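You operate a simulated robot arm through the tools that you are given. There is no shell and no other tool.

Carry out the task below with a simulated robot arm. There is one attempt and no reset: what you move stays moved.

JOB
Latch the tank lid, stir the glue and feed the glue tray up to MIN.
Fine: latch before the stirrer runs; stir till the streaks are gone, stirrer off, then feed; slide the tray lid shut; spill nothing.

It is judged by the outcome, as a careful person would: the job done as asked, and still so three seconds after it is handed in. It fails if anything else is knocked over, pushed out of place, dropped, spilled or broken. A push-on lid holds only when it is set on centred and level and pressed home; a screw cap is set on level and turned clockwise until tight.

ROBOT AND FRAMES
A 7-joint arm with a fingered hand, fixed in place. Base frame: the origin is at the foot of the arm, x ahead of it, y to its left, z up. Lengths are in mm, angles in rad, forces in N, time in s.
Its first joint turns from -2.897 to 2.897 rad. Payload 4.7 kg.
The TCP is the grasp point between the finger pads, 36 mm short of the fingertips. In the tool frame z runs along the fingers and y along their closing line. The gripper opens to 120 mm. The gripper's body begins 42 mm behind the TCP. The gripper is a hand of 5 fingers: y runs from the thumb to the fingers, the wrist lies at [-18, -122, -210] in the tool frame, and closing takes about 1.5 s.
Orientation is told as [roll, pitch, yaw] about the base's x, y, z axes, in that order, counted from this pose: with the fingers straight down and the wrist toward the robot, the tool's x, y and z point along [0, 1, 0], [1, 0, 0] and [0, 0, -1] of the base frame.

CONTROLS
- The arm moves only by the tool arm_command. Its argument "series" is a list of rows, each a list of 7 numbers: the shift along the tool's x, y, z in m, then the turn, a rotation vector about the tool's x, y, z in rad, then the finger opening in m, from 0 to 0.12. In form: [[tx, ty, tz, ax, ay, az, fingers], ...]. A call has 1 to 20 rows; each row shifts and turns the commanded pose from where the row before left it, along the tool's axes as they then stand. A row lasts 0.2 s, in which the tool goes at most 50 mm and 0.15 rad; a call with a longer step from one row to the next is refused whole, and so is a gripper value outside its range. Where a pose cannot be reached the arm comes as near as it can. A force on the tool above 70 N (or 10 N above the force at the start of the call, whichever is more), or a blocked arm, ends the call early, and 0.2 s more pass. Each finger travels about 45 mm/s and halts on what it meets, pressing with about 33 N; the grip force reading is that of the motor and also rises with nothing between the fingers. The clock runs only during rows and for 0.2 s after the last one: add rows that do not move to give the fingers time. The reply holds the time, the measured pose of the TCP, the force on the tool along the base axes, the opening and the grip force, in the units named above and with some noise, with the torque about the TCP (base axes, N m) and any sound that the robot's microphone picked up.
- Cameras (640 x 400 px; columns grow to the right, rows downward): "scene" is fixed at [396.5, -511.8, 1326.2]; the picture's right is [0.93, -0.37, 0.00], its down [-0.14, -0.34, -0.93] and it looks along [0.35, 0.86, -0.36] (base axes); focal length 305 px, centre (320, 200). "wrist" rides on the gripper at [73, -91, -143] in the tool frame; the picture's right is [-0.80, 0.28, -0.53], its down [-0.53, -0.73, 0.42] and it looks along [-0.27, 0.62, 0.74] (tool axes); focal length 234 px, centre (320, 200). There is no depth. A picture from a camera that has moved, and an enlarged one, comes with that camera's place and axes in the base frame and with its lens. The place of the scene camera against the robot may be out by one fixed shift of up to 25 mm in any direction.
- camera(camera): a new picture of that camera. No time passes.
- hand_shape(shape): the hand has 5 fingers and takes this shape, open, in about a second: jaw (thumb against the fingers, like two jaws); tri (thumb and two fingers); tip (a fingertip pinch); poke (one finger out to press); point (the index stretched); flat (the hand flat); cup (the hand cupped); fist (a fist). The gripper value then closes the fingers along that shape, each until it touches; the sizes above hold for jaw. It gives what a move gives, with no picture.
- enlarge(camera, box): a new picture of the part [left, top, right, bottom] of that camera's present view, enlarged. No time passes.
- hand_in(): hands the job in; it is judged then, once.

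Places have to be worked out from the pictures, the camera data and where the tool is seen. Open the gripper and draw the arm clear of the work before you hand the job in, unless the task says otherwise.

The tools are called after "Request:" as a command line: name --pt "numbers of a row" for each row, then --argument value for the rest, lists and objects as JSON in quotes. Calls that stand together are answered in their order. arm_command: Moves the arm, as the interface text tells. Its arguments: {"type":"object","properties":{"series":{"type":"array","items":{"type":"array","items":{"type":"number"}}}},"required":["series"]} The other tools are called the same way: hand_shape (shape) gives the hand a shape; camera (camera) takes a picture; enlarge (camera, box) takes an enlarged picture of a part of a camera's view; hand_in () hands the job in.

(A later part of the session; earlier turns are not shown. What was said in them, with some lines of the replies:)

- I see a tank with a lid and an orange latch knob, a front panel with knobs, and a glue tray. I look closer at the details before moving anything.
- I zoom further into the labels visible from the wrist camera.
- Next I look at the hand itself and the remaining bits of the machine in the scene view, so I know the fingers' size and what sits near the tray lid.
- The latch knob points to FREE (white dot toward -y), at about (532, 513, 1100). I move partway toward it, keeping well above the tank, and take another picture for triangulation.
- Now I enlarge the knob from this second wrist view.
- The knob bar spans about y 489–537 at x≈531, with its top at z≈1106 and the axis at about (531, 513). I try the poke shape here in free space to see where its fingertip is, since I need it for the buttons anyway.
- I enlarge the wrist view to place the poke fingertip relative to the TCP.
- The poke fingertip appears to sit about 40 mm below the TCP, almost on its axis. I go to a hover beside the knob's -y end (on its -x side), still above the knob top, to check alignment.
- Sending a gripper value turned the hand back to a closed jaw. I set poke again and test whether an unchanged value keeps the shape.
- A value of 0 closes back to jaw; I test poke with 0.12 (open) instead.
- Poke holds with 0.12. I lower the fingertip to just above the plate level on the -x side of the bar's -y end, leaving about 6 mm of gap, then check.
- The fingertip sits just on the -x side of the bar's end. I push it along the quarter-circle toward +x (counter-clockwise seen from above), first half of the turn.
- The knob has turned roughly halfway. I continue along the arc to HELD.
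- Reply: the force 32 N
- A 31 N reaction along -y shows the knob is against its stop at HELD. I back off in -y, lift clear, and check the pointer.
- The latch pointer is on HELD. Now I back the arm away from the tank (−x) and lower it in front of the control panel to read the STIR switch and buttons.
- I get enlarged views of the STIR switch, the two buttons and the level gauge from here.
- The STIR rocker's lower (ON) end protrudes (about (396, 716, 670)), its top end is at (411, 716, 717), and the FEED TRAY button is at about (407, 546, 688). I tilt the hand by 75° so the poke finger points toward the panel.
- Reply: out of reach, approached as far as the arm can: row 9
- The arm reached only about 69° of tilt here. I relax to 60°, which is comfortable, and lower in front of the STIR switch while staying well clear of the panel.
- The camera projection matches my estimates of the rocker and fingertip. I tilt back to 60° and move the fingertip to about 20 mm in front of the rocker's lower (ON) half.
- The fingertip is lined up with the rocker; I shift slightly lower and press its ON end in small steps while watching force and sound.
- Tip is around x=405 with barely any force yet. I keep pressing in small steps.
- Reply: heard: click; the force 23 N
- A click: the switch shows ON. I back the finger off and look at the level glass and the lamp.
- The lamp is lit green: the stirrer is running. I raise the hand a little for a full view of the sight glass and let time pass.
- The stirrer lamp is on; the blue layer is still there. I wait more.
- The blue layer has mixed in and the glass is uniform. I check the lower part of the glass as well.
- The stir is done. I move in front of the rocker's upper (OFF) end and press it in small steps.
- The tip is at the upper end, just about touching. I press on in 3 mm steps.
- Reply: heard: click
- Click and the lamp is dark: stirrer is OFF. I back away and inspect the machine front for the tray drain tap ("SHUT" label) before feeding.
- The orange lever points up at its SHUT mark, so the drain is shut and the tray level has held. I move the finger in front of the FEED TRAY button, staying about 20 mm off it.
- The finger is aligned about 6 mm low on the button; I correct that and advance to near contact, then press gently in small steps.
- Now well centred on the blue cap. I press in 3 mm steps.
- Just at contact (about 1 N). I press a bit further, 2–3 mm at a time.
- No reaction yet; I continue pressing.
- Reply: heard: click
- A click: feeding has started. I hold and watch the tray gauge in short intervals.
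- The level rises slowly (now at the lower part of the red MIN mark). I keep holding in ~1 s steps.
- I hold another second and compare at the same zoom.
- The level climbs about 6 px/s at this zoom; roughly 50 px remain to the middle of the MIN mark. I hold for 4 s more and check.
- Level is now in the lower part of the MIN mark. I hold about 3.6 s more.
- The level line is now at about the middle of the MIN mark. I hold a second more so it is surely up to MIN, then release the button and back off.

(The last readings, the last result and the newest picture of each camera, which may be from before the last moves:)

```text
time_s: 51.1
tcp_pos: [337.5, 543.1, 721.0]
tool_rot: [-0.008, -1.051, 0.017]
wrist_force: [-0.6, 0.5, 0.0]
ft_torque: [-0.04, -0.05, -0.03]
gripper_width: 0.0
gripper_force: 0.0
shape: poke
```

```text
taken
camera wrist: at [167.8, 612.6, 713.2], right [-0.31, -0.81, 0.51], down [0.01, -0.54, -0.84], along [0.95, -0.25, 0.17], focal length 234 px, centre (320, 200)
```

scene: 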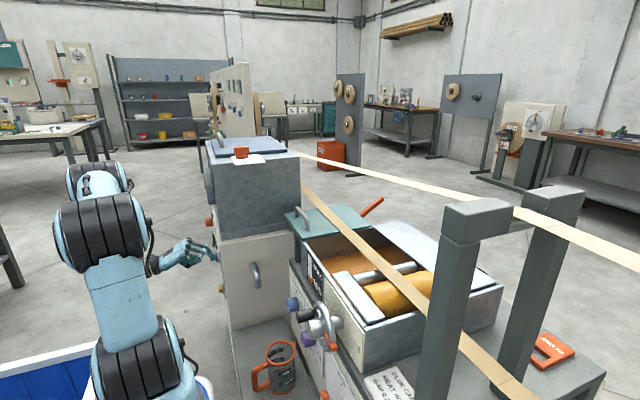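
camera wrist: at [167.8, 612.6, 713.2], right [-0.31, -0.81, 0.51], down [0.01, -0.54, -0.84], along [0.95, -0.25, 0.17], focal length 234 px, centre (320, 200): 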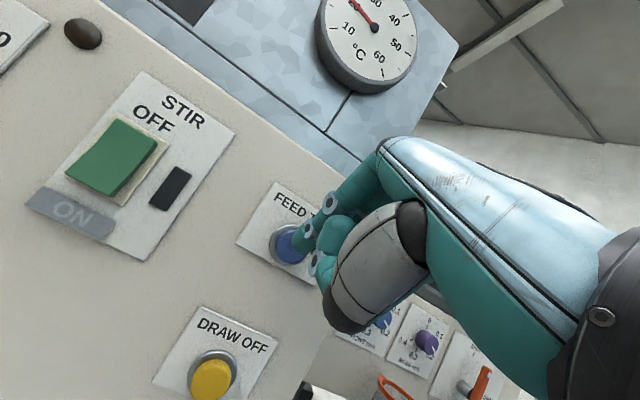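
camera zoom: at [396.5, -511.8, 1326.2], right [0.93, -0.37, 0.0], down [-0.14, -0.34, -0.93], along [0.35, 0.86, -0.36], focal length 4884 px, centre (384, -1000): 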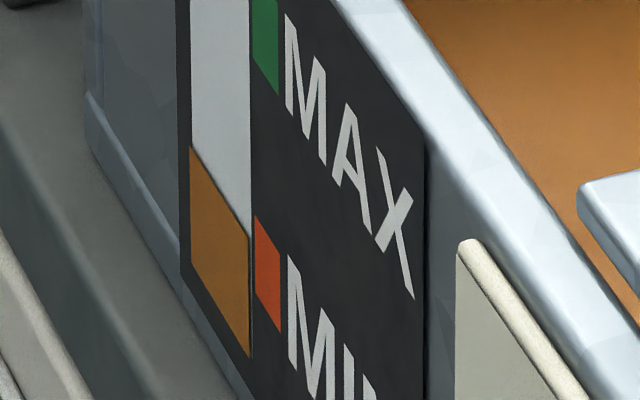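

Level sits slightly above the middle of the MIN mark. I retreat, turn the hand back down, and re-check that the feed has really stopped.

Request:
arm_command --pt "0 -0.0175 -0.0304 0 0 0 0.12" --pt "0 -0.0175 -0.0304 0 0 0 0.12" --pt "0 0.026 -0.015 0.15 0 0 0.12" --pt "0 0.02 -0.02 0.15 0 0 0.12" --pt "0 0.0 -0.03 0.15 0 0 0.12" --pt "0 0.0 -0.03 0.15 0 0 0.12" --pt "0 0 -0.03 0.15 0 0 0.12" --pt "0 0 -0.03 0.15 0 0 0.12" --pt "0 0 -0.03 0.15 0 0 0.12" --pt "0 0 -0.03 0 0 0 0.12" --pt "0 0 0 0 0 0 0.12"

Request:
enlarge --camera "scene" --box '[308, 265, 324, 285]'

Request:
camera --camera "wrist"

Request:
camera --camera "scene"

```text
time_s: 53.5
tcp_pos: [204.4, 543.5, 942.9]
tool_rot: [-0.006, 0.001, 0.012]
wrist_force: [0.8, -0.5, 0.1]
ft_torque: [-0.02, 0.0, -0.04]
gripper_width: 0.0
gripper_force: 0.0
shape: poke
```

```text
16.00 times, centred on (316, 275) of scene
camera zoom: at [396.5, -511.8, 1326.2], right [0.93, -0.37, 0.0], down [-0.14, -0.34, -0.93], along [0.35, 0.86, -0.36], focal length 4884 px, centre (384, -1000)
```

zoom: 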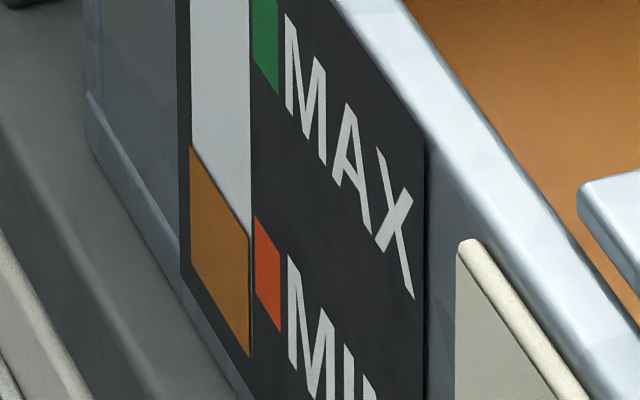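

```text
taken
camera wrist: at [111.0, 615.1, 1084.5], right [0.29, -0.8, 0.53], down [-0.73, -0.54, -0.42], along [0.62, -0.26, -0.74], focal length 234 px, centre (320, 200)
```

wrist: 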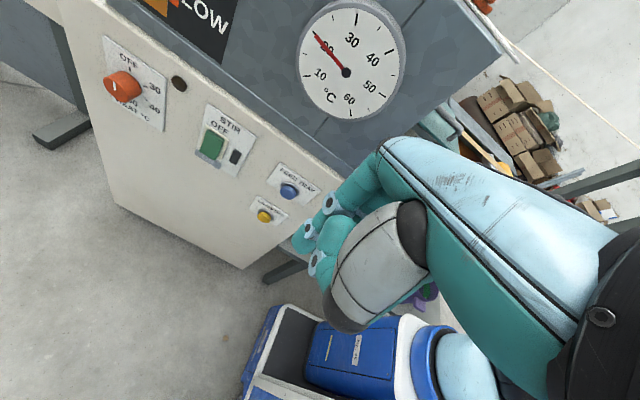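

```text
taken
```

scene: 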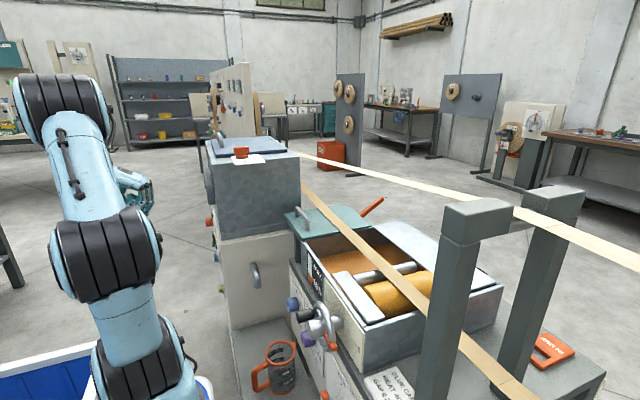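

Feed has stopped and the level holds at MIN. Now I go up and over toward the tray lid (handle near (674, 329, 917)) for a good look.

Request:
arm_command --pt "-0.0127 0.0151 -0.0414 0 0 0 0.12" --pt "-0.0127 0.0151 -0.0414 0 0 0 0.12" --pt "-0.0127 0.0151 -0.0414 0 0 0 0.12" --pt "-0.0127 0.0151 -0.0414 0 0 0 0.12" --pt "-0.0127 0.0151 -0.0414 0 0 0 0.12" --pt "-0.025 0.0333 0 0 0 0 0.12" --pt "-0.025 0.0333 0 0 0 0 0.12" --pt "-0.025 0.0333 0 0 0 0 0.12" --pt "-0.025 0.0333 0 0 0 0 0.12" --pt "-0.025 0.0333 0 0 0 0 0.12" --pt "-0.025 0.0333 0 0 0 0 0.12" --pt "0 0 0 0 0 0 0.12"

Request:
camera --camera "wrist"

Request:
camera --camera "scene"

```text
time_s: 56.1
tcp_pos: [479.7, 332.5, 1149.5]
tool_rot: [-0.004, 0.0, 0.012]
wrist_force: [-0.4, -0.3, -1.1]
ft_torque: [0.05, 0.01, 0.03]
gripper_width: 0.1
gripper_force: 0.0
shape: poke
```

```text
taken
camera wrist: at [387.5, 404.1, 1291.8], right [0.29, -0.8, 0.53], down [-0.73, -0.54, -0.42], along [0.62, -0.26, -0.74], focal length 234 px, centre (320, 200)
```

wrist: 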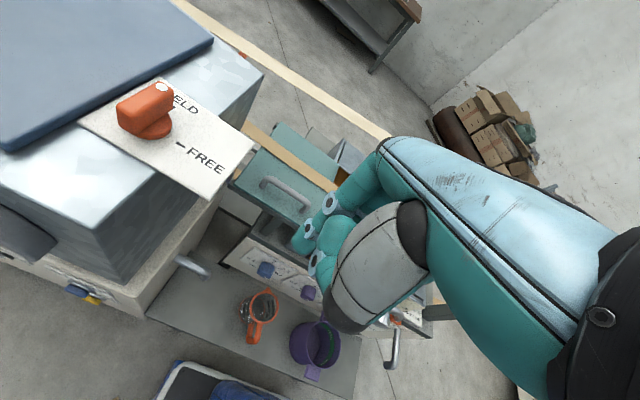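

```text
taken
```

scene: 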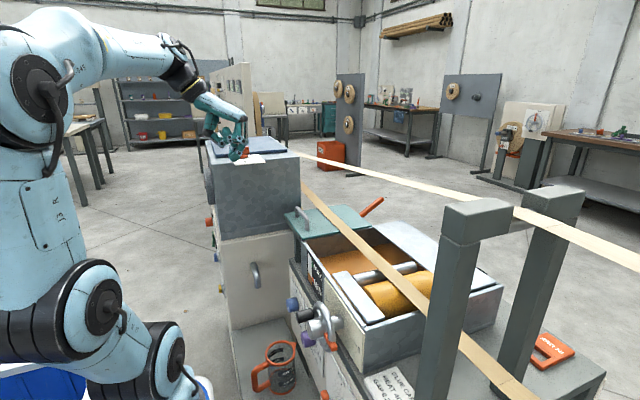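

I enlarge the lid area from the wrist camera.

Request:
enlarge --camera "wrist" --box '[220, 110, 380, 260]'

Request:
enlarge --camera "scene" --box '[280, 190, 360, 260]'

```text
2.67 times, centred on (300, 185) of wrist
camera zoom: at [387.5, 404.1, 1291.8], right [0.29, -0.8, 0.53], down [-0.73, -0.54, -0.42], along [0.62, -0.26, -0.74], focal length 624 px, centre (373, 240)
```

zoom: 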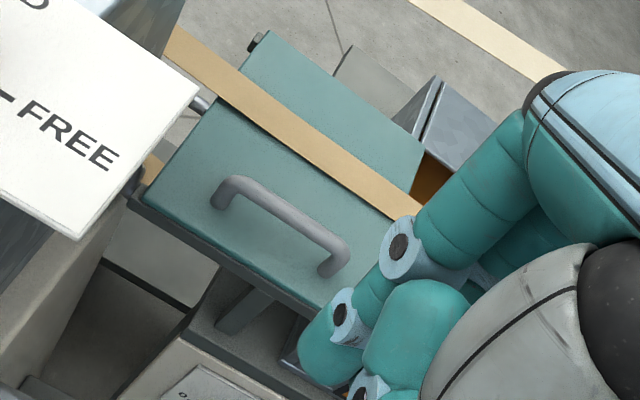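

```text
5.71 times, centred on (320, 225) of scene
camera zoom: at [396.5, -511.8, 1326.2], right [0.93, -0.37, 0.0], down [-0.14, -0.34, -0.93], along [0.35, 0.86, -0.36], focal length 1744 px, centre (320, 57)
```

zoom: 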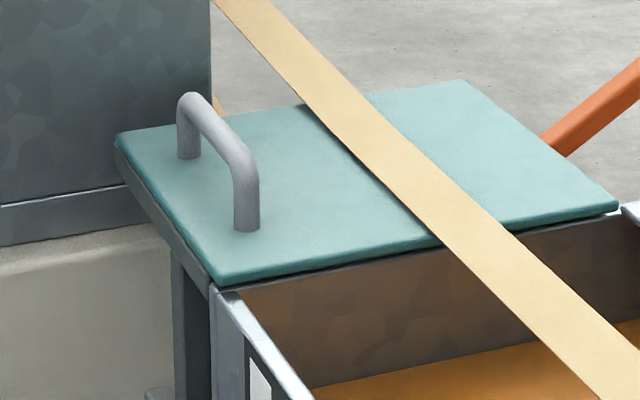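

I shift the arm 100 mm toward −y and 60 mm toward +x (still high) for a stereo view of lid, handle and tape.

Request:
arm_command --pt "-0.0333 0.02 0 0 0 0 0.12" --pt "-0.0333 0.02 0 0 0 0 0.12" --pt "-0.0333 0.02 0 0 0 0 0.12" --pt "0 0 0 0 0 0 0.12"

Request:
camera --camera "wrist"

Request:
enlarge --camera "wrist" --box '[140, 110, 320, 260]'

```text
time_s: 57.1
tcp_pos: [543.2, 232.8, 1149.7]
tool_rot: [-0.003, 0.001, 0.013]
wrist_force: [0.3, -0.1, -0.2]
ft_torque: [0.0, -0.01, 0.01]
gripper_width: 0.0
gripper_force: 0.1
shape: poke
```

```text
taken
camera wrist: at [450.3, 304.0, 1292.0], right [0.29, -0.8, 0.53], down [-0.73, -0.54, -0.42], along [0.62, -0.26, -0.74], focal length 234 px, centre (320, 200)
```

wrist: 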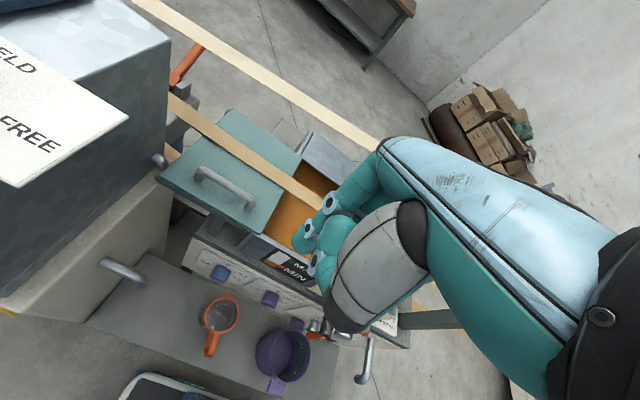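

```text
2.67 times, centred on (230, 185) of wrist
camera zoom: at [450.3, 304.0, 1292.0], right [0.29, -0.8, 0.53], down [-0.73, -0.54, -0.42], along [0.62, -0.26, -0.74], focal length 624 px, centre (560, 240)
```

zoom: 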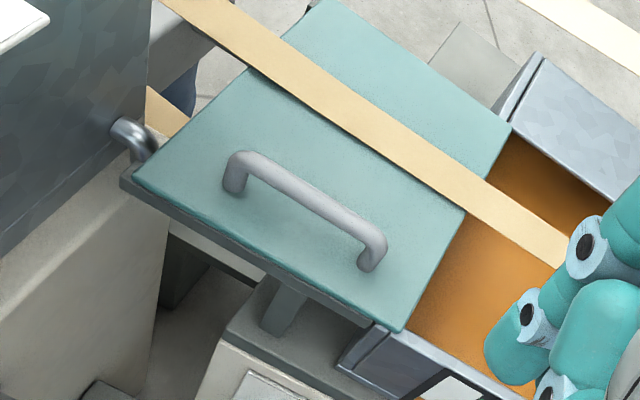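

The handle bar runs along y from about y=286 to 390 at x≈672, top z≈915, on the lid top at z≈890; the tape runs parallel to it at x≥~740. I switch to jaw shape here up high, with a reduced opening, so the fingers will stay clear of the tape.

Request:
hand_shape --shape "jaw"

Request:
arm_command --pt "0 0 0 0 0 0 0.05" --pt "0 0 0 0 0 0 0.05" --pt "0 0 0 0 0 0 0.05" --pt "0 0 0 0 0 0 0.05" --pt "0 0 0 0 0 0 0.05" --pt "0 0 0 0 0 0 0.05"

Request:
camera --camera "wrist"

Request:
enlarge --camera "scene" --box '[180, 60, 340, 180]'

```text
time_s: 58.0
tcp_pos: [542.8, 232.8, 1149.6]
tool_rot: [-0.004, 0.0, 0.011]
wrist_force: [0.3, -0.8, 0.3]
ft_torque: [0.0, -0.04, -0.01]
gripper_width: 120.1
gripper_force: 0.1
shape: jaw
```

```text
time_s: 59.4
tcp_pos: [541.5, 232.6, 1148.8]
tool_rot: [-0.004, 0.0, 0.011]
wrist_force: [-0.1, 0.6, 0.0]
ft_torque: [-0.02, 0.02, 0.0]
gripper_width: 50.6
gripper_force: 0.1
shape: jaw
```

```text
taken
camera wrist: at [450.3, 304.2, 1292.0], right [0.29, -0.8, 0.53], down [-0.73, -0.54, -0.42], along [0.62, -0.26, -0.74], focal length 234 px, centre (320, 200)
```

wrist: 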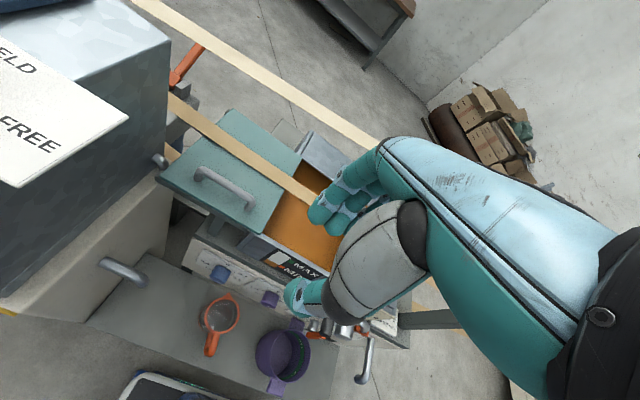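

```text
3.33 times, centred on (260, 120) of scene
camera zoom: at [396.5, -511.8, 1326.2], right [0.93, -0.37, 0.0], down [-0.14, -0.34, -0.93], along [0.35, 0.86, -0.36], focal length 1018 px, centre (520, 467)
```

zoom: 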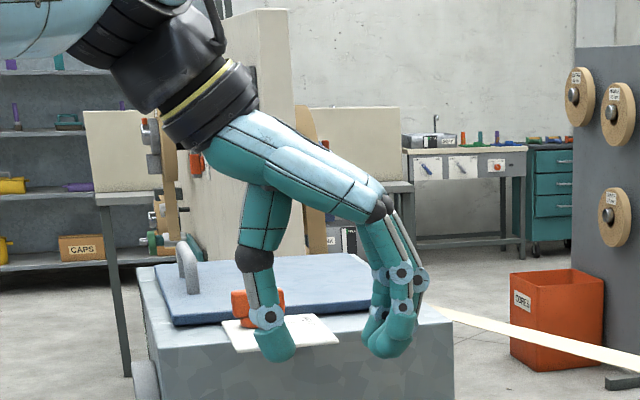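

The jaw opening works. I narrow it to 34 mm and hover above the middle of the handle, fingertips still about 60 mm above it, to refine the geometry.

Request:
arm_command --pt "0.017 0.022 0.0231 0 0 0 0.034" --pt "0.017 0.022 0.0231 0 0 0 0.034" --pt "0.017 0.022 0.0231 0 0 0 0.034" --pt "0.017 0.022 0.0231 0 0 0 0.034" --pt "0.017 0.022 0.0231 0 0 0 0.034" --pt "0.0168 0.0217 0.0231 0 0 0 0.034" --pt "0 0 0 0 0 0 0.034"

Request:
camera --camera "wrist"

Request:
enlarge --camera "wrist" --box '[180, 100, 380, 300]'

Request:
enlarge --camera "scene" --box '[250, 150, 370, 250]'

```text
time_s: 61.0
tcp_pos: [673.6, 336.1, 1010.3]
tool_rot: [-0.002, -0.001, 0.011]
wrist_force: [-1.2, 0.1, -0.3]
ft_torque: [0.01, 0.05, 0.01]
gripper_width: 34.4
gripper_force: 0.1
shape: jaw
```

```text
taken
camera wrist: at [580.8, 408.4, 1153.6], right [0.29, -0.8, 0.53], down [-0.73, -0.54, -0.42], along [0.62, -0.26, -0.74], focal length 234 px, centre (320, 200)
```

wrist: 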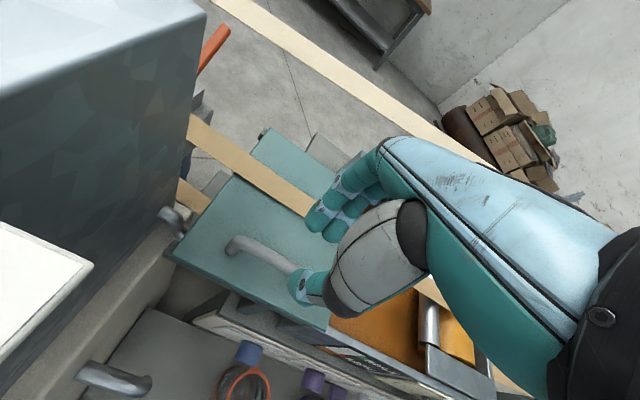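

```text
2.00 times, centred on (280, 200) of wrist
camera zoom: at [580.8, 408.4, 1153.6], right [0.29, -0.8, 0.53], down [-0.73, -0.54, -0.42], along [0.62, -0.26, -0.74], focal length 468 px, centre (400, 200)
```

zoom: 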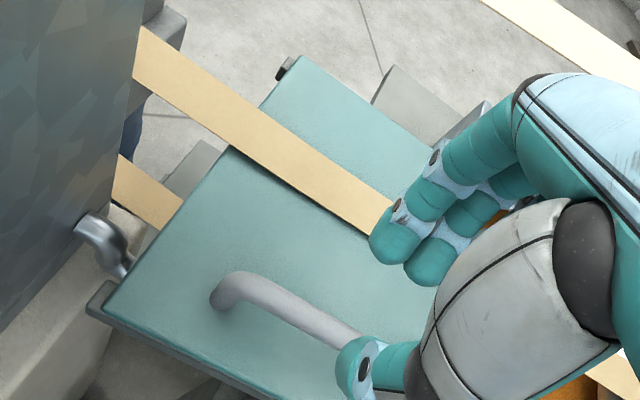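

```text
4.00 times, centred on (310, 200) of scene
camera zoom: at [396.5, -511.8, 1326.2], right [0.93, -0.37, 0.0], down [-0.14, -0.34, -0.93], along [0.35, 0.86, -0.36], focal length 1221 px, centre (360, 200)
```

zoom: 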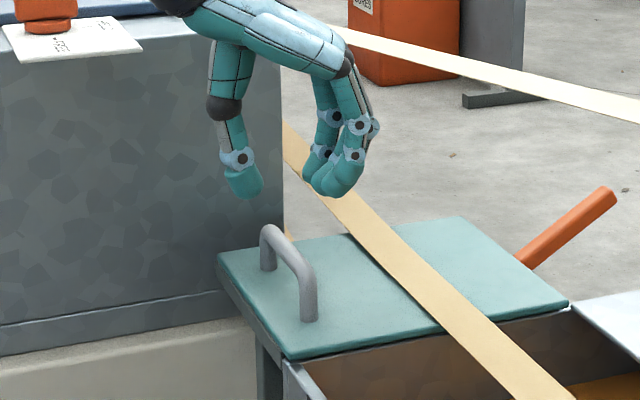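

I refine the handle's x position with a tighter enlargement of this close view.

Request:
enlarge --camera "wrist" --box '[215, 220, 315, 300]'

Request:
enlarge --camera "scene" --box '[295, 190, 345, 240]'

```text
5.00 times, centred on (265, 260) of wrist
camera zoom: at [580.8, 408.4, 1153.6], right [0.29, -0.8, 0.53], down [-0.73, -0.54, -0.42], along [0.62, -0.26, -0.74], focal length 1171 px, centre (595, -100)
```

zoom: 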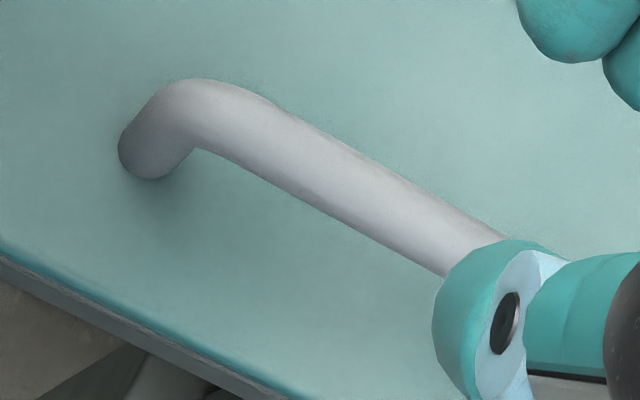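

```text
8.00 times, centred on (320, 215) of scene
camera zoom: at [396.5, -511.8, 1326.2], right [0.93, -0.37, 0.0], down [-0.14, -0.34, -0.93], along [0.35, 0.86, -0.36], focal length 2442 px, centre (320, 80)
```

zoom: 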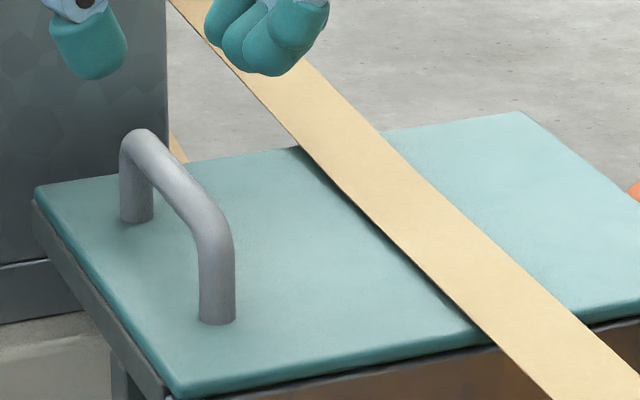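

The bar centre is at x≈678, z≈913 with about 28 mm under it, and the tape edge is at x≈760. I shift 4.5 mm in +x and descend partway, so the tips come just about to the bar top, then check.

Request:
arm_command --pt "0.002 0.0022 0.02 0 0 0 0.034" --pt "0.002 0.0023 0.02 0 0 0 0.034" --pt "0 0 0.012 0 0 0 0.034" --pt "0 0 0 0 0 0 0.034"

Request:
enlarge --camera "wrist" --box '[200, 130, 380, 310]'

Request:
enlarge --camera "scene" --box '[280, 170, 360, 250]'

```text
time_s: 62.0
tcp_pos: [676.8, 339.6, 958.6]
tool_rot: [-0.003, -0.001, 0.012]
wrist_force: [-0.4, -0.1, -0.5]
ft_torque: [-0.01, 0.04, 0.02]
gripper_width: 34.4
gripper_force: 0.1
shape: jaw
```

```text
2.22 times, centred on (290, 220) of wrist
camera zoom: at [583.8, 411.2, 1101.5], right [0.29, -0.8, 0.53], down [-0.73, -0.54, -0.42], along [0.62, -0.26, -0.74], focal length 520 px, centre (387, 156)
```

zoom: 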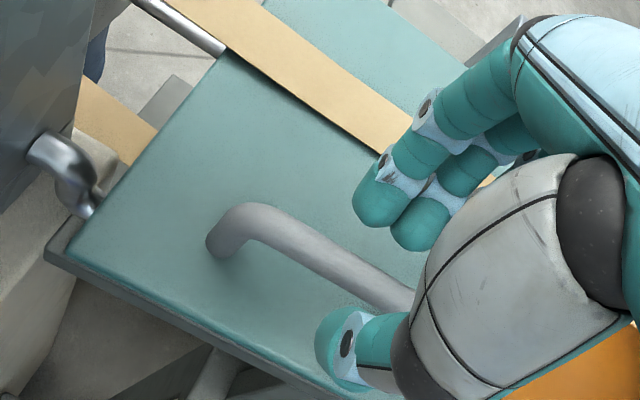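

```text
5.00 times, centred on (320, 210) of scene
camera zoom: at [396.5, -511.8, 1326.2], right [0.93, -0.37, 0.0], down [-0.14, -0.34, -0.93], along [0.35, 0.86, -0.36], focal length 1526 px, centre (320, 150)
```

zoom: 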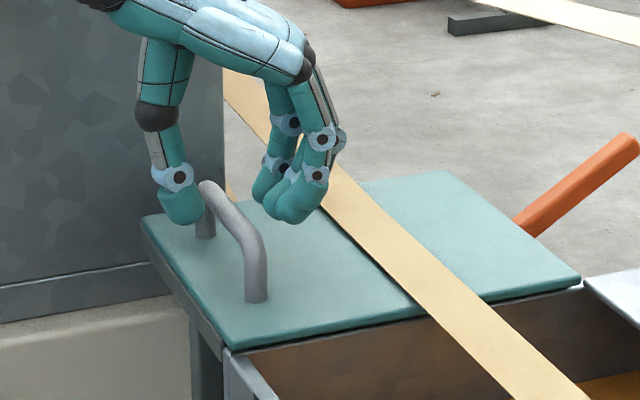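

The bar is between thumb and fingers. I descend the last 32 mm and close the grip on the bar.

Request:
arm_command --pt "0 0.001 0.011 0 0 0 0.034" --pt "0 0 0.011 0 0 0 0.034" --pt "0 0 0.01 0 0 0 0.034" --pt "0 0 0 0 0 0 0.034" --pt "0 0 0 0 0 0 0.0" --pt "0 0 0 0 0 0 0.0" --pt "0 0 0 0 0 0 0.0" --pt "0 0 0 0 0 0 0.0"

Request:
enlarge --camera "wrist" --box '[200, 130, 380, 310]'

Request:
enlarge --camera "scene" --box '[280, 170, 360, 250]'

```text
time_s: 63.8
tcp_pos: [676.1, 340.3, 926.4]
tool_rot: [-0.007, 0.002, 0.01]
wrist_force: [-5.6, 0.7, -4.8]
ft_torque: [-0.08, 0.01, 0.13]
gripper_width: 0.0
gripper_force: 33.0
shape: jaw
```

```text
2.22 times, centred on (290, 220) of wrist
camera zoom: at [584.4, 411.8, 1069.8], right [0.29, -0.8, 0.53], down [-0.73, -0.54, -0.42], along [0.62, -0.26, -0.74], focal length 520 px, centre (387, 156)
```

zoom: 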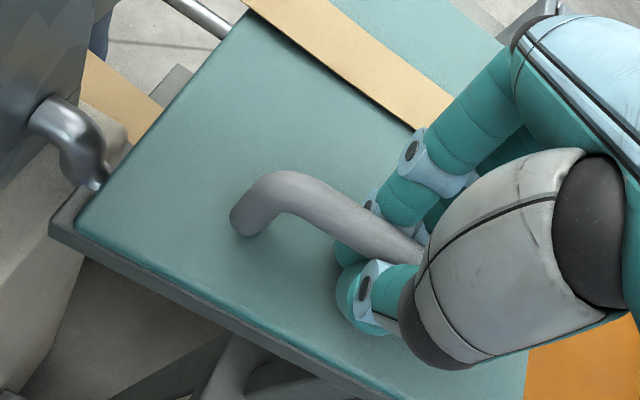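

```text
5.00 times, centred on (320, 210) of scene
camera zoom: at [396.5, -511.8, 1326.2], right [0.93, -0.37, 0.0], down [-0.14, -0.34, -0.93], along [0.35, 0.86, -0.36], focal length 1526 px, centre (320, 150)
```

zoom: 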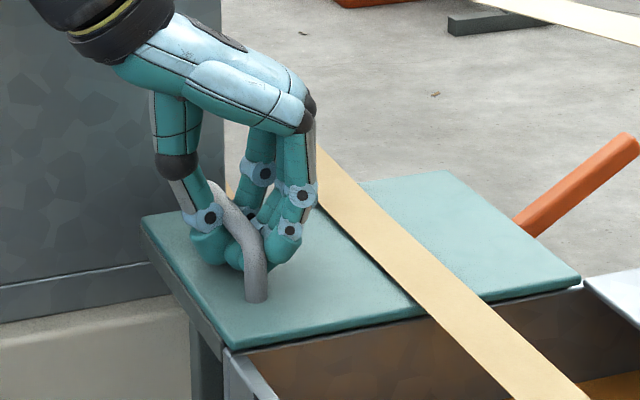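

The fingers have closed around the bar (tips meeting beneath it), so the handle is caged. I pull slowly in −y by 40 mm and check that the lid follows.

Request:
arm_command --pt "-0.008 -0.0001 0 0 0 0 0.0" --pt "-0.008 -0.0001 0 0 0 0 0.0" --pt "-0.008 -0.0001 0 0 0 0 0.0" --pt "-0.008 -0.0001 0 0 0 0 0.0" --pt "-0.008 -0.0001 0 0 0 0 0.0" --pt "0 0 0 0 0 0 0.0"

Request:
enlarge --camera "scene" --box '[270, 160, 390, 280]'

Request:
enlarge --camera "wrist" --box '[200, 130, 380, 310]'

```text
time_s: 65.2
tcp_pos: [676.6, 300.4, 926.8]
tool_rot: [-0.004, 0.0, 0.012]
wrist_force: [-10.6, -0.2, -9.7]
ft_torque: [-0.04, 0.03, 0.09]
gripper_width: 0.0
gripper_force: 33.5
shape: jaw
```

```text
3.33 times, centred on (330, 220) of scene
camera zoom: at [396.5, -511.8, 1326.2], right [0.93, -0.37, 0.0], down [-0.14, -0.34, -0.93], along [0.35, 0.86, -0.36], focal length 1018 px, centre (287, 133)
```

zoom: 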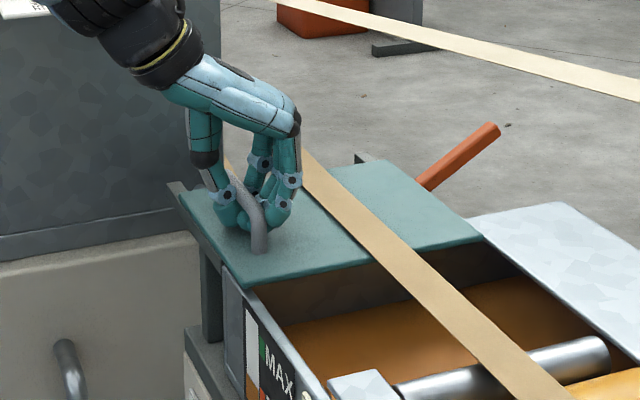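

```text
2.22 times, centred on (290, 220) of wrist
camera zoom: at [584.6, 371.9, 1070.2], right [0.29, -0.8, 0.53], down [-0.73, -0.54, -0.42], along [0.62, -0.26, -0.74], focal length 520 px, centre (387, 156)
```

zoom: 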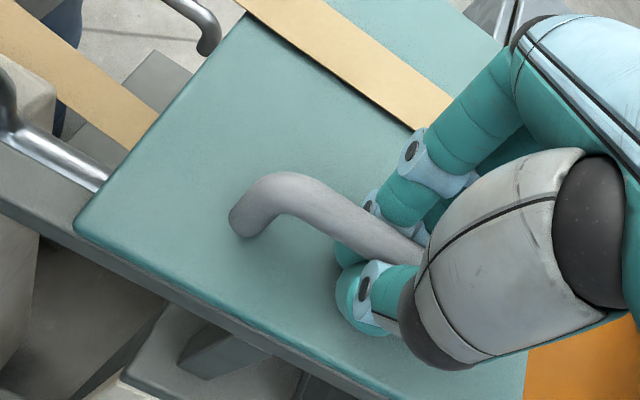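

The lid slides along with the hand. I pull another 80 mm.

Request:
arm_command --pt "-0.01 -0.0002 0 0 0 0 0.0" --pt "-0.01 -0.0002 0 0 0 0 0.0" --pt "-0.01 -0.0002 0 0 0 0 0.0" --pt "-0.01 -0.0002 0 0 0 0 0.0" --pt "-0.01 -0.0002 0 0 0 0 0.0" --pt "-0.01 -0.0002 0 0 0 0 0.0" --pt "-0.01 -0.0002 0 0 0 0 0.0" --pt "-0.01 -0.0002 0 0 0 0 0.0" --pt "0 0 0 0 0 0 0.0"

Request:
enlarge --camera "scene" --box '[270, 160, 430, 320]'

Request:
camera --camera "wrist"

```text
time_s: 67.2
tcp_pos: [676.2, 219.5, 928.3]
tool_rot: [-0.003, 0.001, 0.013]
wrist_force: [-2.1, -0.3, -13.4]
ft_torque: [-0.03, -0.07, 0.11]
gripper_width: 0.3
gripper_force: 32.9
shape: jaw
```

```text
2.50 times, centred on (350, 240) of scene
camera zoom: at [396.5, -511.8, 1326.2], right [0.93, -0.37, 0.0], down [-0.14, -0.34, -0.93], along [0.35, 0.86, -0.36], focal length 763 px, centre (245, 100)
```

zoom: 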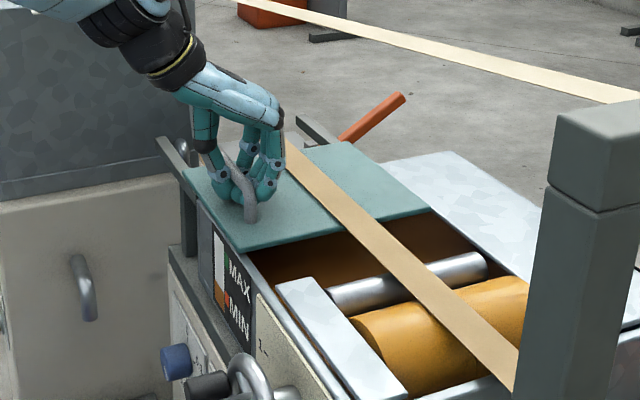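

```text
taken
camera wrist: at [583.7, 291.2, 1070.6], right [0.29, -0.8, 0.53], down [-0.73, -0.54, -0.42], along [0.62, -0.26, -0.74], focal length 234 px, centre (320, 200)
```

wrist: 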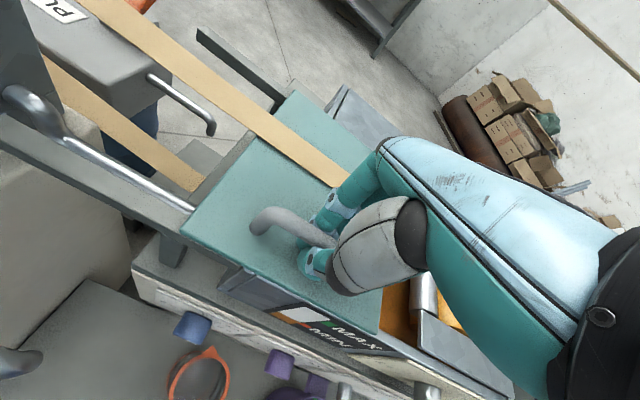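

The lid has moved about 120 mm; the gap to the roller guard remains. I pull 40 mm more and check.

Request:
arm_command --pt "-0.008 -0.0001 0 0 0 0 0.0" --pt "-0.008 -0.0001 0 0 0 0 0.0" --pt "-0.008 -0.0001 0 0 0 0 0.0" --pt "-0.008 -0.0001 0 0 0 0 0.0" --pt "-0.008 -0.0001 0 0 0 0 0.0" --pt "0 0 0 0 0 0 0.0"

Request:
enlarge --camera "scene" --box '[270, 160, 430, 320]'

Request:
camera --camera "wrist"

```text
time_s: 68.6
tcp_pos: [676.9, 178.7, 927.5]
tool_rot: [-0.004, 0.0, 0.012]
wrist_force: [-3.7, 0.9, -9.2]
ft_torque: [-0.05, 0.01, 0.12]
gripper_width: 0.0
gripper_force: 33.4
shape: jaw
```

```text
2.50 times, centred on (350, 240) of scene
camera zoom: at [396.5, -511.8, 1326.2], right [0.93, -0.37, 0.0], down [-0.14, -0.34, -0.93], along [0.35, 0.86, -0.36], focal length 763 px, centre (245, 100)
```

zoom: 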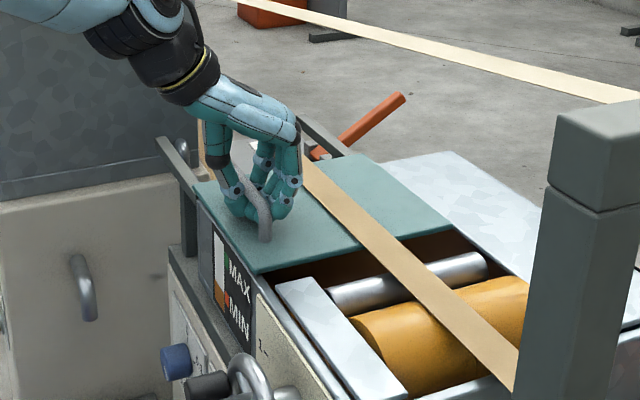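

```text
taken
camera wrist: at [583.6, 250.3, 1070.3], right [0.29, -0.8, 0.53], down [-0.73, -0.54, -0.42], along [0.62, -0.26, -0.74], focal length 234 px, centre (320, 200)
```

wrist: 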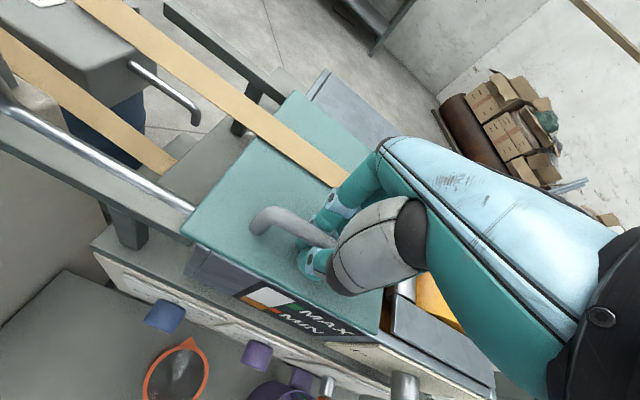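

About 20–25 mm remain. I continue in small 5 mm steps watching for the stop.

Request:
arm_command --pt "-0.004 -0.0001 0 0 0 0 0.0" --pt "-0.004 0 0 0 0 0 0.0" --pt "-0.004 -0.0001 0 0 0 0 0.0" --pt "-0.004 0 0 0 0 0 0.0" --pt "0 0 0 0 0 0 0.0"

Request:
enlarge --camera "scene" --box '[300, 200, 420, 300]'

Request:
enlarge --camera "wrist" --box '[160, 90, 340, 290]'

```text
time_s: 69.8
tcp_pos: [676.3, 163.2, 927.2]
tool_rot: [-0.004, -0.001, 0.013]
wrist_force: [-5.4, 0.9, -8.6]
ft_torque: [-0.06, -0.02, 0.08]
gripper_width: 0.0
gripper_force: 33.1
shape: jaw
```

```text
4.00 times, centred on (360, 250) of scene
camera zoom: at [396.5, -511.8, 1326.2], right [0.93, -0.37, 0.0], down [-0.14, -0.34, -0.93], along [0.35, 0.86, -0.36], focal length 1221 px, centre (160, 0)
```

zoom: 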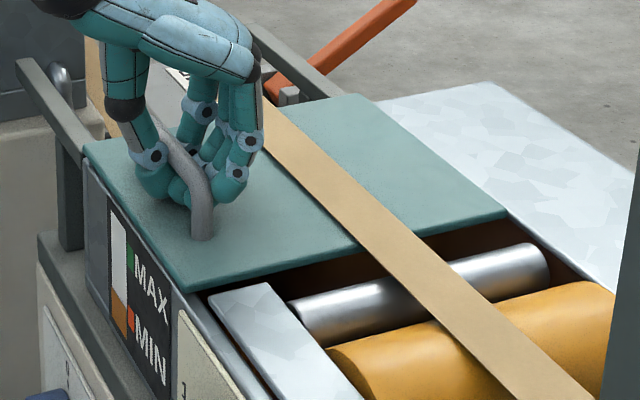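

```text
2.00 times, centred on (250, 190) of wrist
camera zoom: at [583.8, 234.7, 1070.2], right [0.29, -0.8, 0.53], down [-0.73, -0.54, -0.42], along [0.62, -0.26, -0.74], focal length 468 px, centre (460, 220)
```

zoom: 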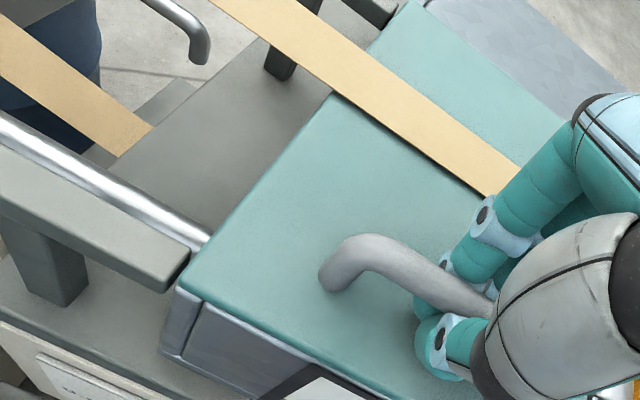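

The lid's rear edge is nearly flush with the tray's back wall. I continue gently until it meets its stop.

Request:
arm_command --pt "-0.003 0 0 0 0 0 0.0" --pt "-0.003 0 0 0 0 0 0.0" --pt "-0.003 -0.0001 0 0 0 0 0.0" --pt "-0.003 0 0 0 0 0 0.0" --pt "0 0 0 0 0 0 0.0"

Request:
enlarge --camera "scene" --box '[300, 200, 420, 300]'

Request:
enlarge --camera "wrist" --box '[160, 90, 340, 290]'

```text
time_s: 71.0
tcp_pos: [677.1, 153.2, 927.0]
tool_rot: [0.0, 0.001, 0.013]
wrist_force: [-9.1, 37.7, -12.6]
ft_torque: [0.64, -0.05, 0.11]
gripper_width: 0.0
gripper_force: 33.1
shape: jaw
```

```text
4.00 times, centred on (360, 250) of scene
camera zoom: at [396.5, -511.8, 1326.2], right [0.93, -0.37, 0.0], down [-0.14, -0.34, -0.93], along [0.35, 0.86, -0.36], focal length 1221 px, centre (160, 0)
```

zoom: 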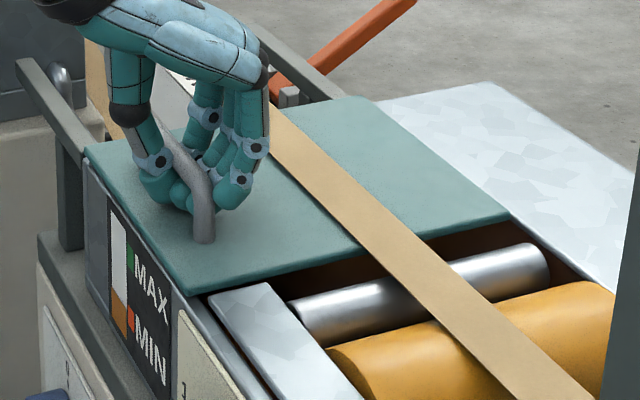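

```text
2.00 times, centred on (250, 190) of wrist
camera zoom: at [584.1, 224.9, 1070.5], right [0.29, -0.8, 0.53], down [-0.73, -0.54, -0.42], along [0.62, -0.26, -0.74], focal length 468 px, centre (460, 220)
```

zoom: 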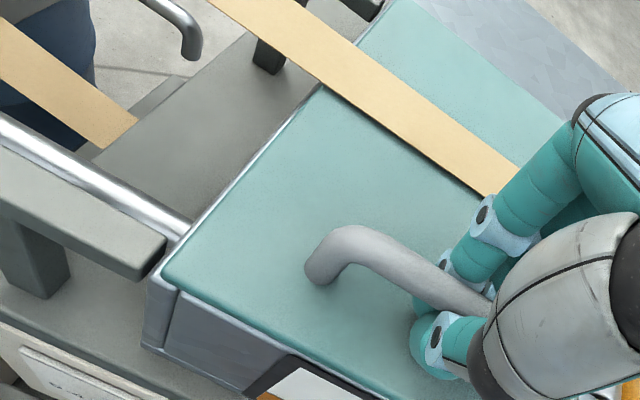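

37 N of reaction: the lid is against its stop with its rear edge at the tray's back wall. I ease off, open the fingers to 34 mm and check before lifting.

Request:
arm_command --pt "0.001 0 0 0 0 0 0.034" --pt "0 0 0 0 0 0 0.034" --pt "0 0 0 0 0 0 0.034" --pt "0 0 0 0 0 0 0.034"

Request:
enlarge --camera "scene" --box '[300, 200, 420, 300]'

Request:
enlarge --camera "wrist" --box '[200, 130, 380, 310]'

```text
time_s: 72.0
tcp_pos: [677.4, 154.2, 927.7]
tool_rot: [-0.005, 0.001, 0.012]
wrist_force: [0.4, -0.6, 0.3]
ft_torque: [-0.03, 0.0, 0.02]
gripper_width: 33.5
gripper_force: 0.1
shape: jaw
```

```text
4.00 times, centred on (360, 250) of scene
camera zoom: at [396.5, -511.8, 1326.2], right [0.93, -0.37, 0.0], down [-0.14, -0.34, -0.93], along [0.35, 0.86, -0.36], focal length 1221 px, centre (160, 0)
```

zoom: 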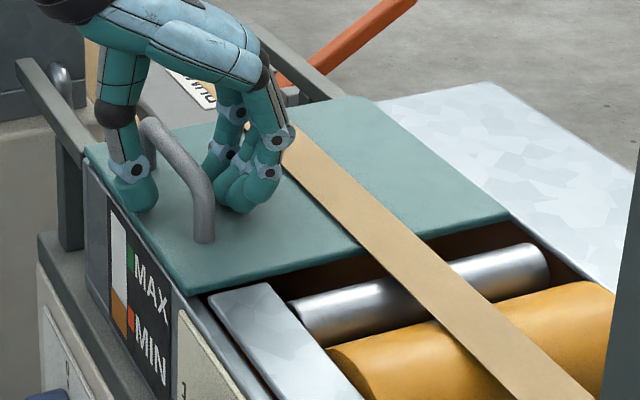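

```text
2.22 times, centred on (290, 220) of wrist
camera zoom: at [584.2, 224.6, 1070.5], right [0.29, -0.8, 0.53], down [-0.73, -0.54, -0.42], along [0.62, -0.26, -0.74], focal length 520 px, centre (387, 156)
```

zoom: 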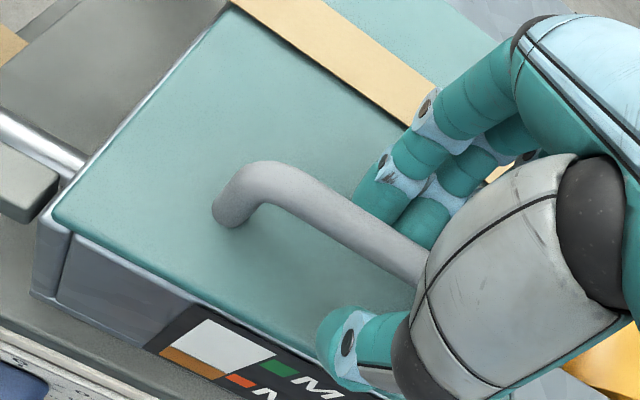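

The bar is free. I lift straight up, then draw back in −x and check the whole scene.

Request:
arm_command --pt "0 0 -0.02 0 0 0 0.034" --pt "0 0 -0.03 0 0 0 0.034" --pt "0 0 -0.04 0 0 0 0.034" --pt "0 0 -0.04 0 0 0 0.034" --pt "0 0 -0.04 0 0 0 0.034" --pt "0 -0.03 -0.03 0 0 0 0.034" --pt "0 -0.04 -0.02 0 0 0 0.034" --pt "0 -0.04 0 0 0 0 0.034" --pt "0 -0.04 0 0 0 0 0.034" --pt "0 0 0 0 0 0 0.034"

Request:
camera --camera "scene"

Request:
camera --camera "wrist"

Request:
enlarge --camera "scene" --box '[290, 190, 430, 310]'

Request:
enlarge --camera "scene" --box '[308, 265, 324, 285]'

```text
time_s: 74.2
tcp_pos: [524.3, 151.4, 1147.8]
tool_rot: [-0.003, 0.0, 0.011]
wrist_force: [0.7, 0.0, -0.4]
ft_torque: [-0.01, 0.03, 0.0]
gripper_width: 33.7
gripper_force: 0.0
shape: jaw
```

```text
taken
```

scene: 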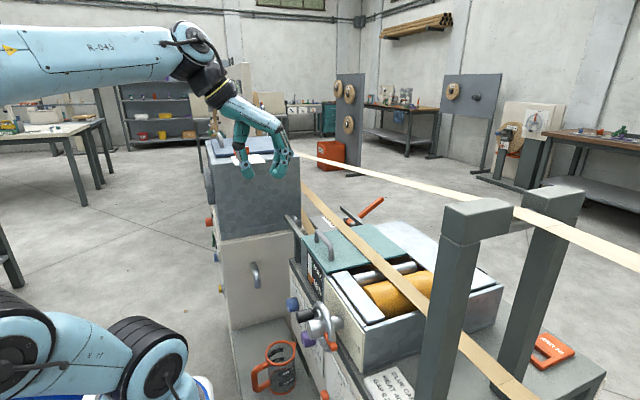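

```text
taken
camera wrist: at [431.4, 222.8, 1290.2], right [0.29, -0.8, 0.53], down [-0.73, -0.54, -0.42], along [0.62, -0.26, -0.74], focal length 234 px, centre (320, 200)
```

wrist: 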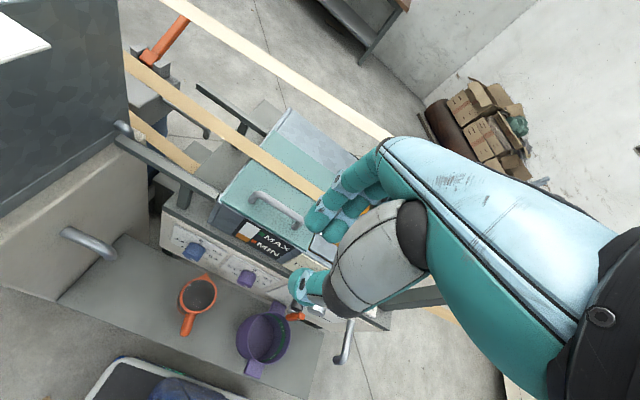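

```text
3.33 times, centred on (360, 250) of scene
camera zoom: at [396.5, -511.8, 1326.2], right [0.93, -0.37, 0.0], down [-0.14, -0.34, -0.93], along [0.35, 0.86, -0.36], focal length 1018 px, centre (187, 33)
```

zoom: 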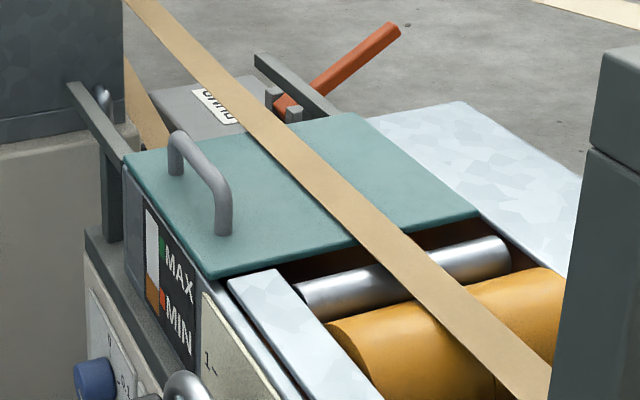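

```text
16.00 times, centred on (316, 275) of scene
camera zoom: at [396.5, -511.8, 1326.2], right [0.93, -0.37, 0.0], down [-0.14, -0.34, -0.93], along [0.35, 0.86, -0.36], focal length 4884 px, centre (384, -1000)
```

zoom: 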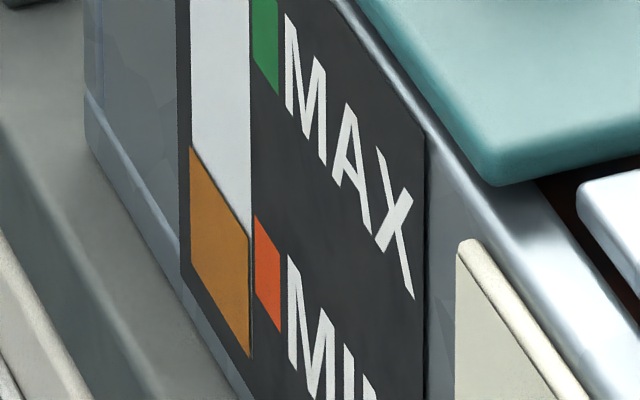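

The level still sits at MIN and the lid covers the tray. I take a closer look at the lid edges to confirm that it is fully shut.

Request:
enlarge --camera "wrist" --box '[200, 90, 350, 270]'

Request:
enlarge --camera "scene" --box '[330, 230, 430, 300]'

Request:
enlarge --camera "scene" --box '[300, 200, 380, 260]'

```text
2.22 times, centred on (275, 180) of wrist
camera zoom: at [431.4, 222.8, 1290.2], right [0.29, -0.8, 0.53], down [-0.73, -0.54, -0.42], along [0.62, -0.26, -0.74], focal length 520 px, centre (420, 244)
```

zoom: 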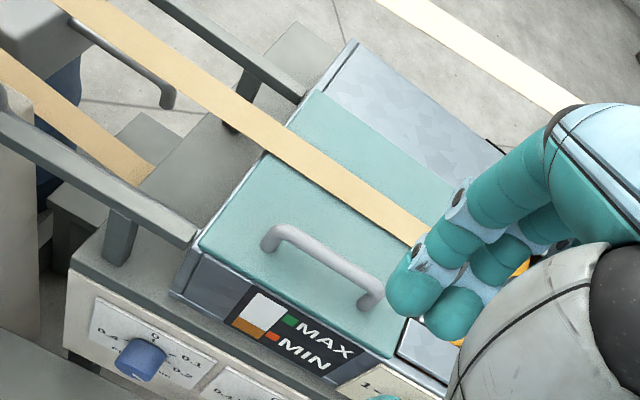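

```text
5.71 times, centred on (380, 265) of scene
camera zoom: at [396.5, -511.8, 1326.2], right [0.93, -0.37, 0.0], down [-0.14, -0.34, -0.93], along [0.35, 0.86, -0.36], focal length 1744 px, centre (-23, -171)
```

zoom: 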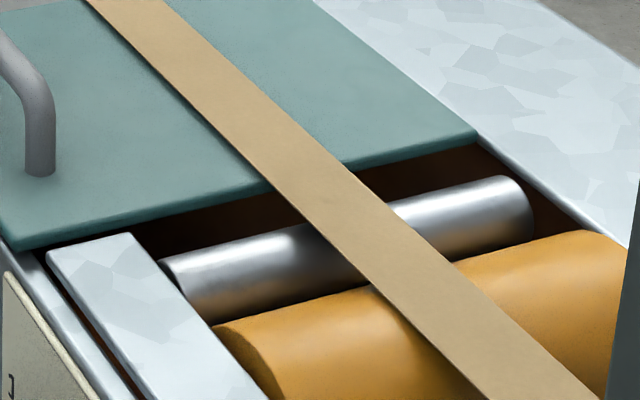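

```text
6.67 times, centred on (340, 230) of scene
camera zoom: at [396.5, -511.8, 1326.2], right [0.93, -0.37, 0.0], down [-0.14, -0.34, -0.93], along [0.35, 0.86, -0.36], focal length 2035 px, centre (187, 0)
```

zoom: 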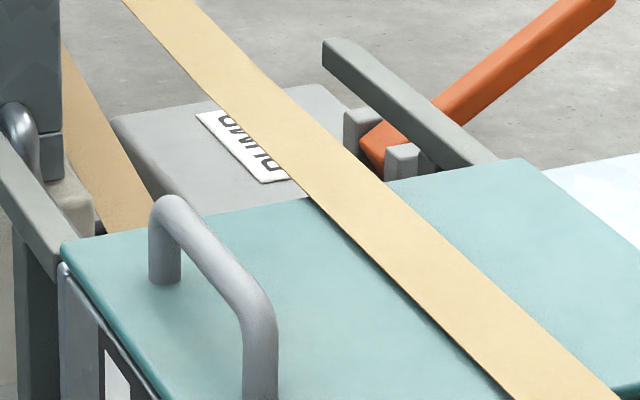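

The lid's travel (about 181 mm) ended at its stop with the rear edge over the tray's back wall, and nothing else has shifted. I open the gripper and draw the arm back clear.

Request:
arm_command --pt "0.02 -0.02 -0.02 0 0 0 0.12" --pt "0.02 -0.03 -0.02 0 0 0 0.12" --pt "0.03 -0.03 -0.02 0 0 0 0.12" --pt "0.03 -0.03 -0.01 0 0 0 0.12" --pt "0.03 -0.02 0 0 0 0 0.12" --pt "0.02 -0.02 0 0 0 0 0.12" --pt "0 0 0 0 0 0 0.12"

Request:
camera --camera "scene"

Request:
camera --camera "wrist"

Request:
enlarge --camera "scene" --box '[190, 120, 350, 220]'

Request:
enlarge --camera "scene" --box '[240, 240, 420, 400]'

```text
time_s: 75.8
tcp_pos: [375.7, 299.3, 1216.8]
tool_rot: [-0.003, 0.0, 0.013]
wrist_force: [-0.3, -0.4, -0.1]
ft_torque: [-0.02, -0.02, -0.01]
gripper_width: 119.8
gripper_force: 0.0
shape: jaw
```

```text
taken
```

scene: 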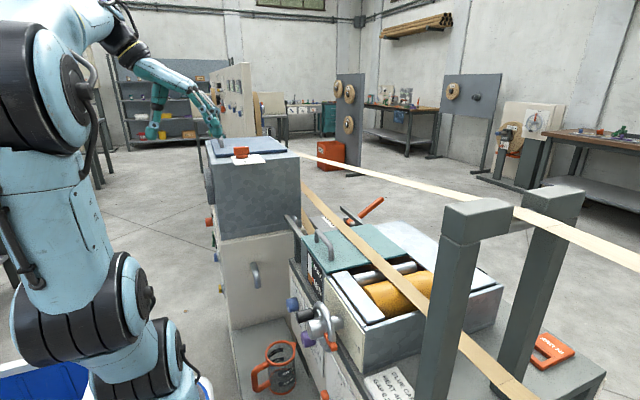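

```text
taken
camera wrist: at [282.1, 370.6, 1360.7], right [0.29, -0.8, 0.53], down [-0.73, -0.54, -0.42], along [0.62, -0.26, -0.74], focal length 234 px, centre (320, 200)
```

wrist: 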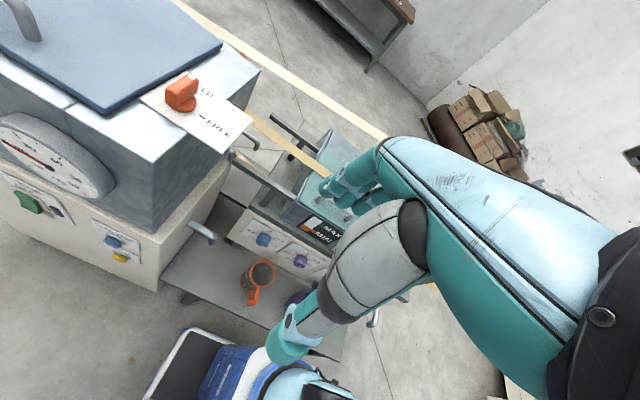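

```text
4.00 times, centred on (270, 170) of scene
camera zoom: at [396.5, -511.8, 1326.2], right [0.93, -0.37, 0.0], down [-0.14, -0.34, -0.93], along [0.35, 0.86, -0.36], focal length 1221 px, centre (520, 320)
```

zoom: 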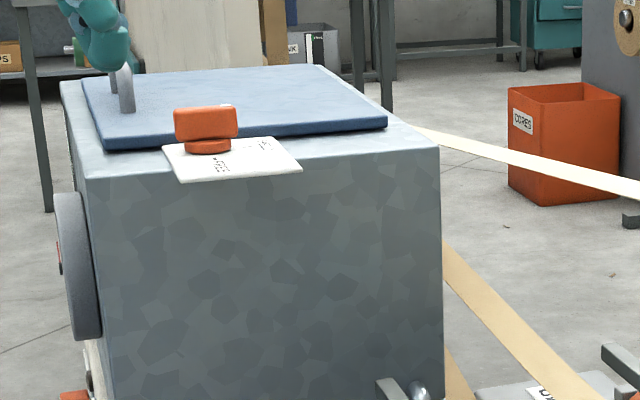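

```text
2.50 times, centred on (330, 320) of scene
camera zoom: at [396.5, -511.8, 1326.2], right [0.93, -0.37, 0.0], down [-0.14, -0.34, -0.93], along [0.35, 0.86, -0.36], focal length 763 px, centre (295, -100)
```

zoom: 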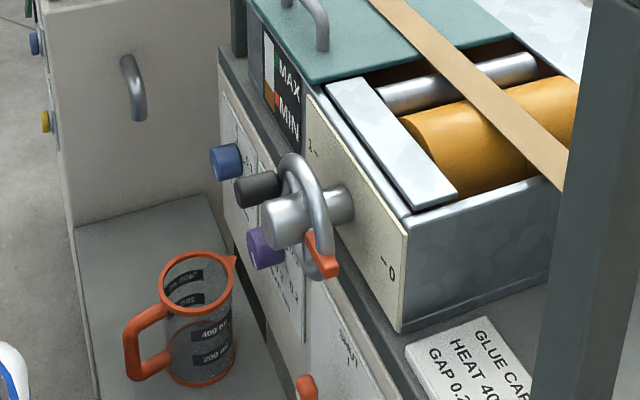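

Everything checks out. The latch is on HELD, the stirrer is off with its lamp dark, and the glue is mixed. The tray is at MIN with its lid shut, nothing is spilled or moved, and the arm is clear with the gripper open. I hand the job in.

Request:
hand_in

```text
The job is handed in.
```

The job is handed in. All four steps were done in the order you asked, and I saw nothing spilled or moved out of place.

- **Tank lid:** the latch was turned from FREE to HELD, up to its stop, before the stirrer ran.
- **Stirring:** the stirrer ran for about 10 seconds. The blue layer in the sight glass was gone before I switched it off, and the lamp is dark.
- **Feeding:** I held the FEED TRAY button until the glue reached the red MIN mark, just above its middle. The level has held there since I let go.
- **Tray lid:** it slid about 180 mm until it met its stop, with its rear edge over the tray's back wall. A narrow gap remains between its front edge and the steel roller.

The heat control and the DRAW OFF button were not touched. The arm is clear of the work with the gripper open.
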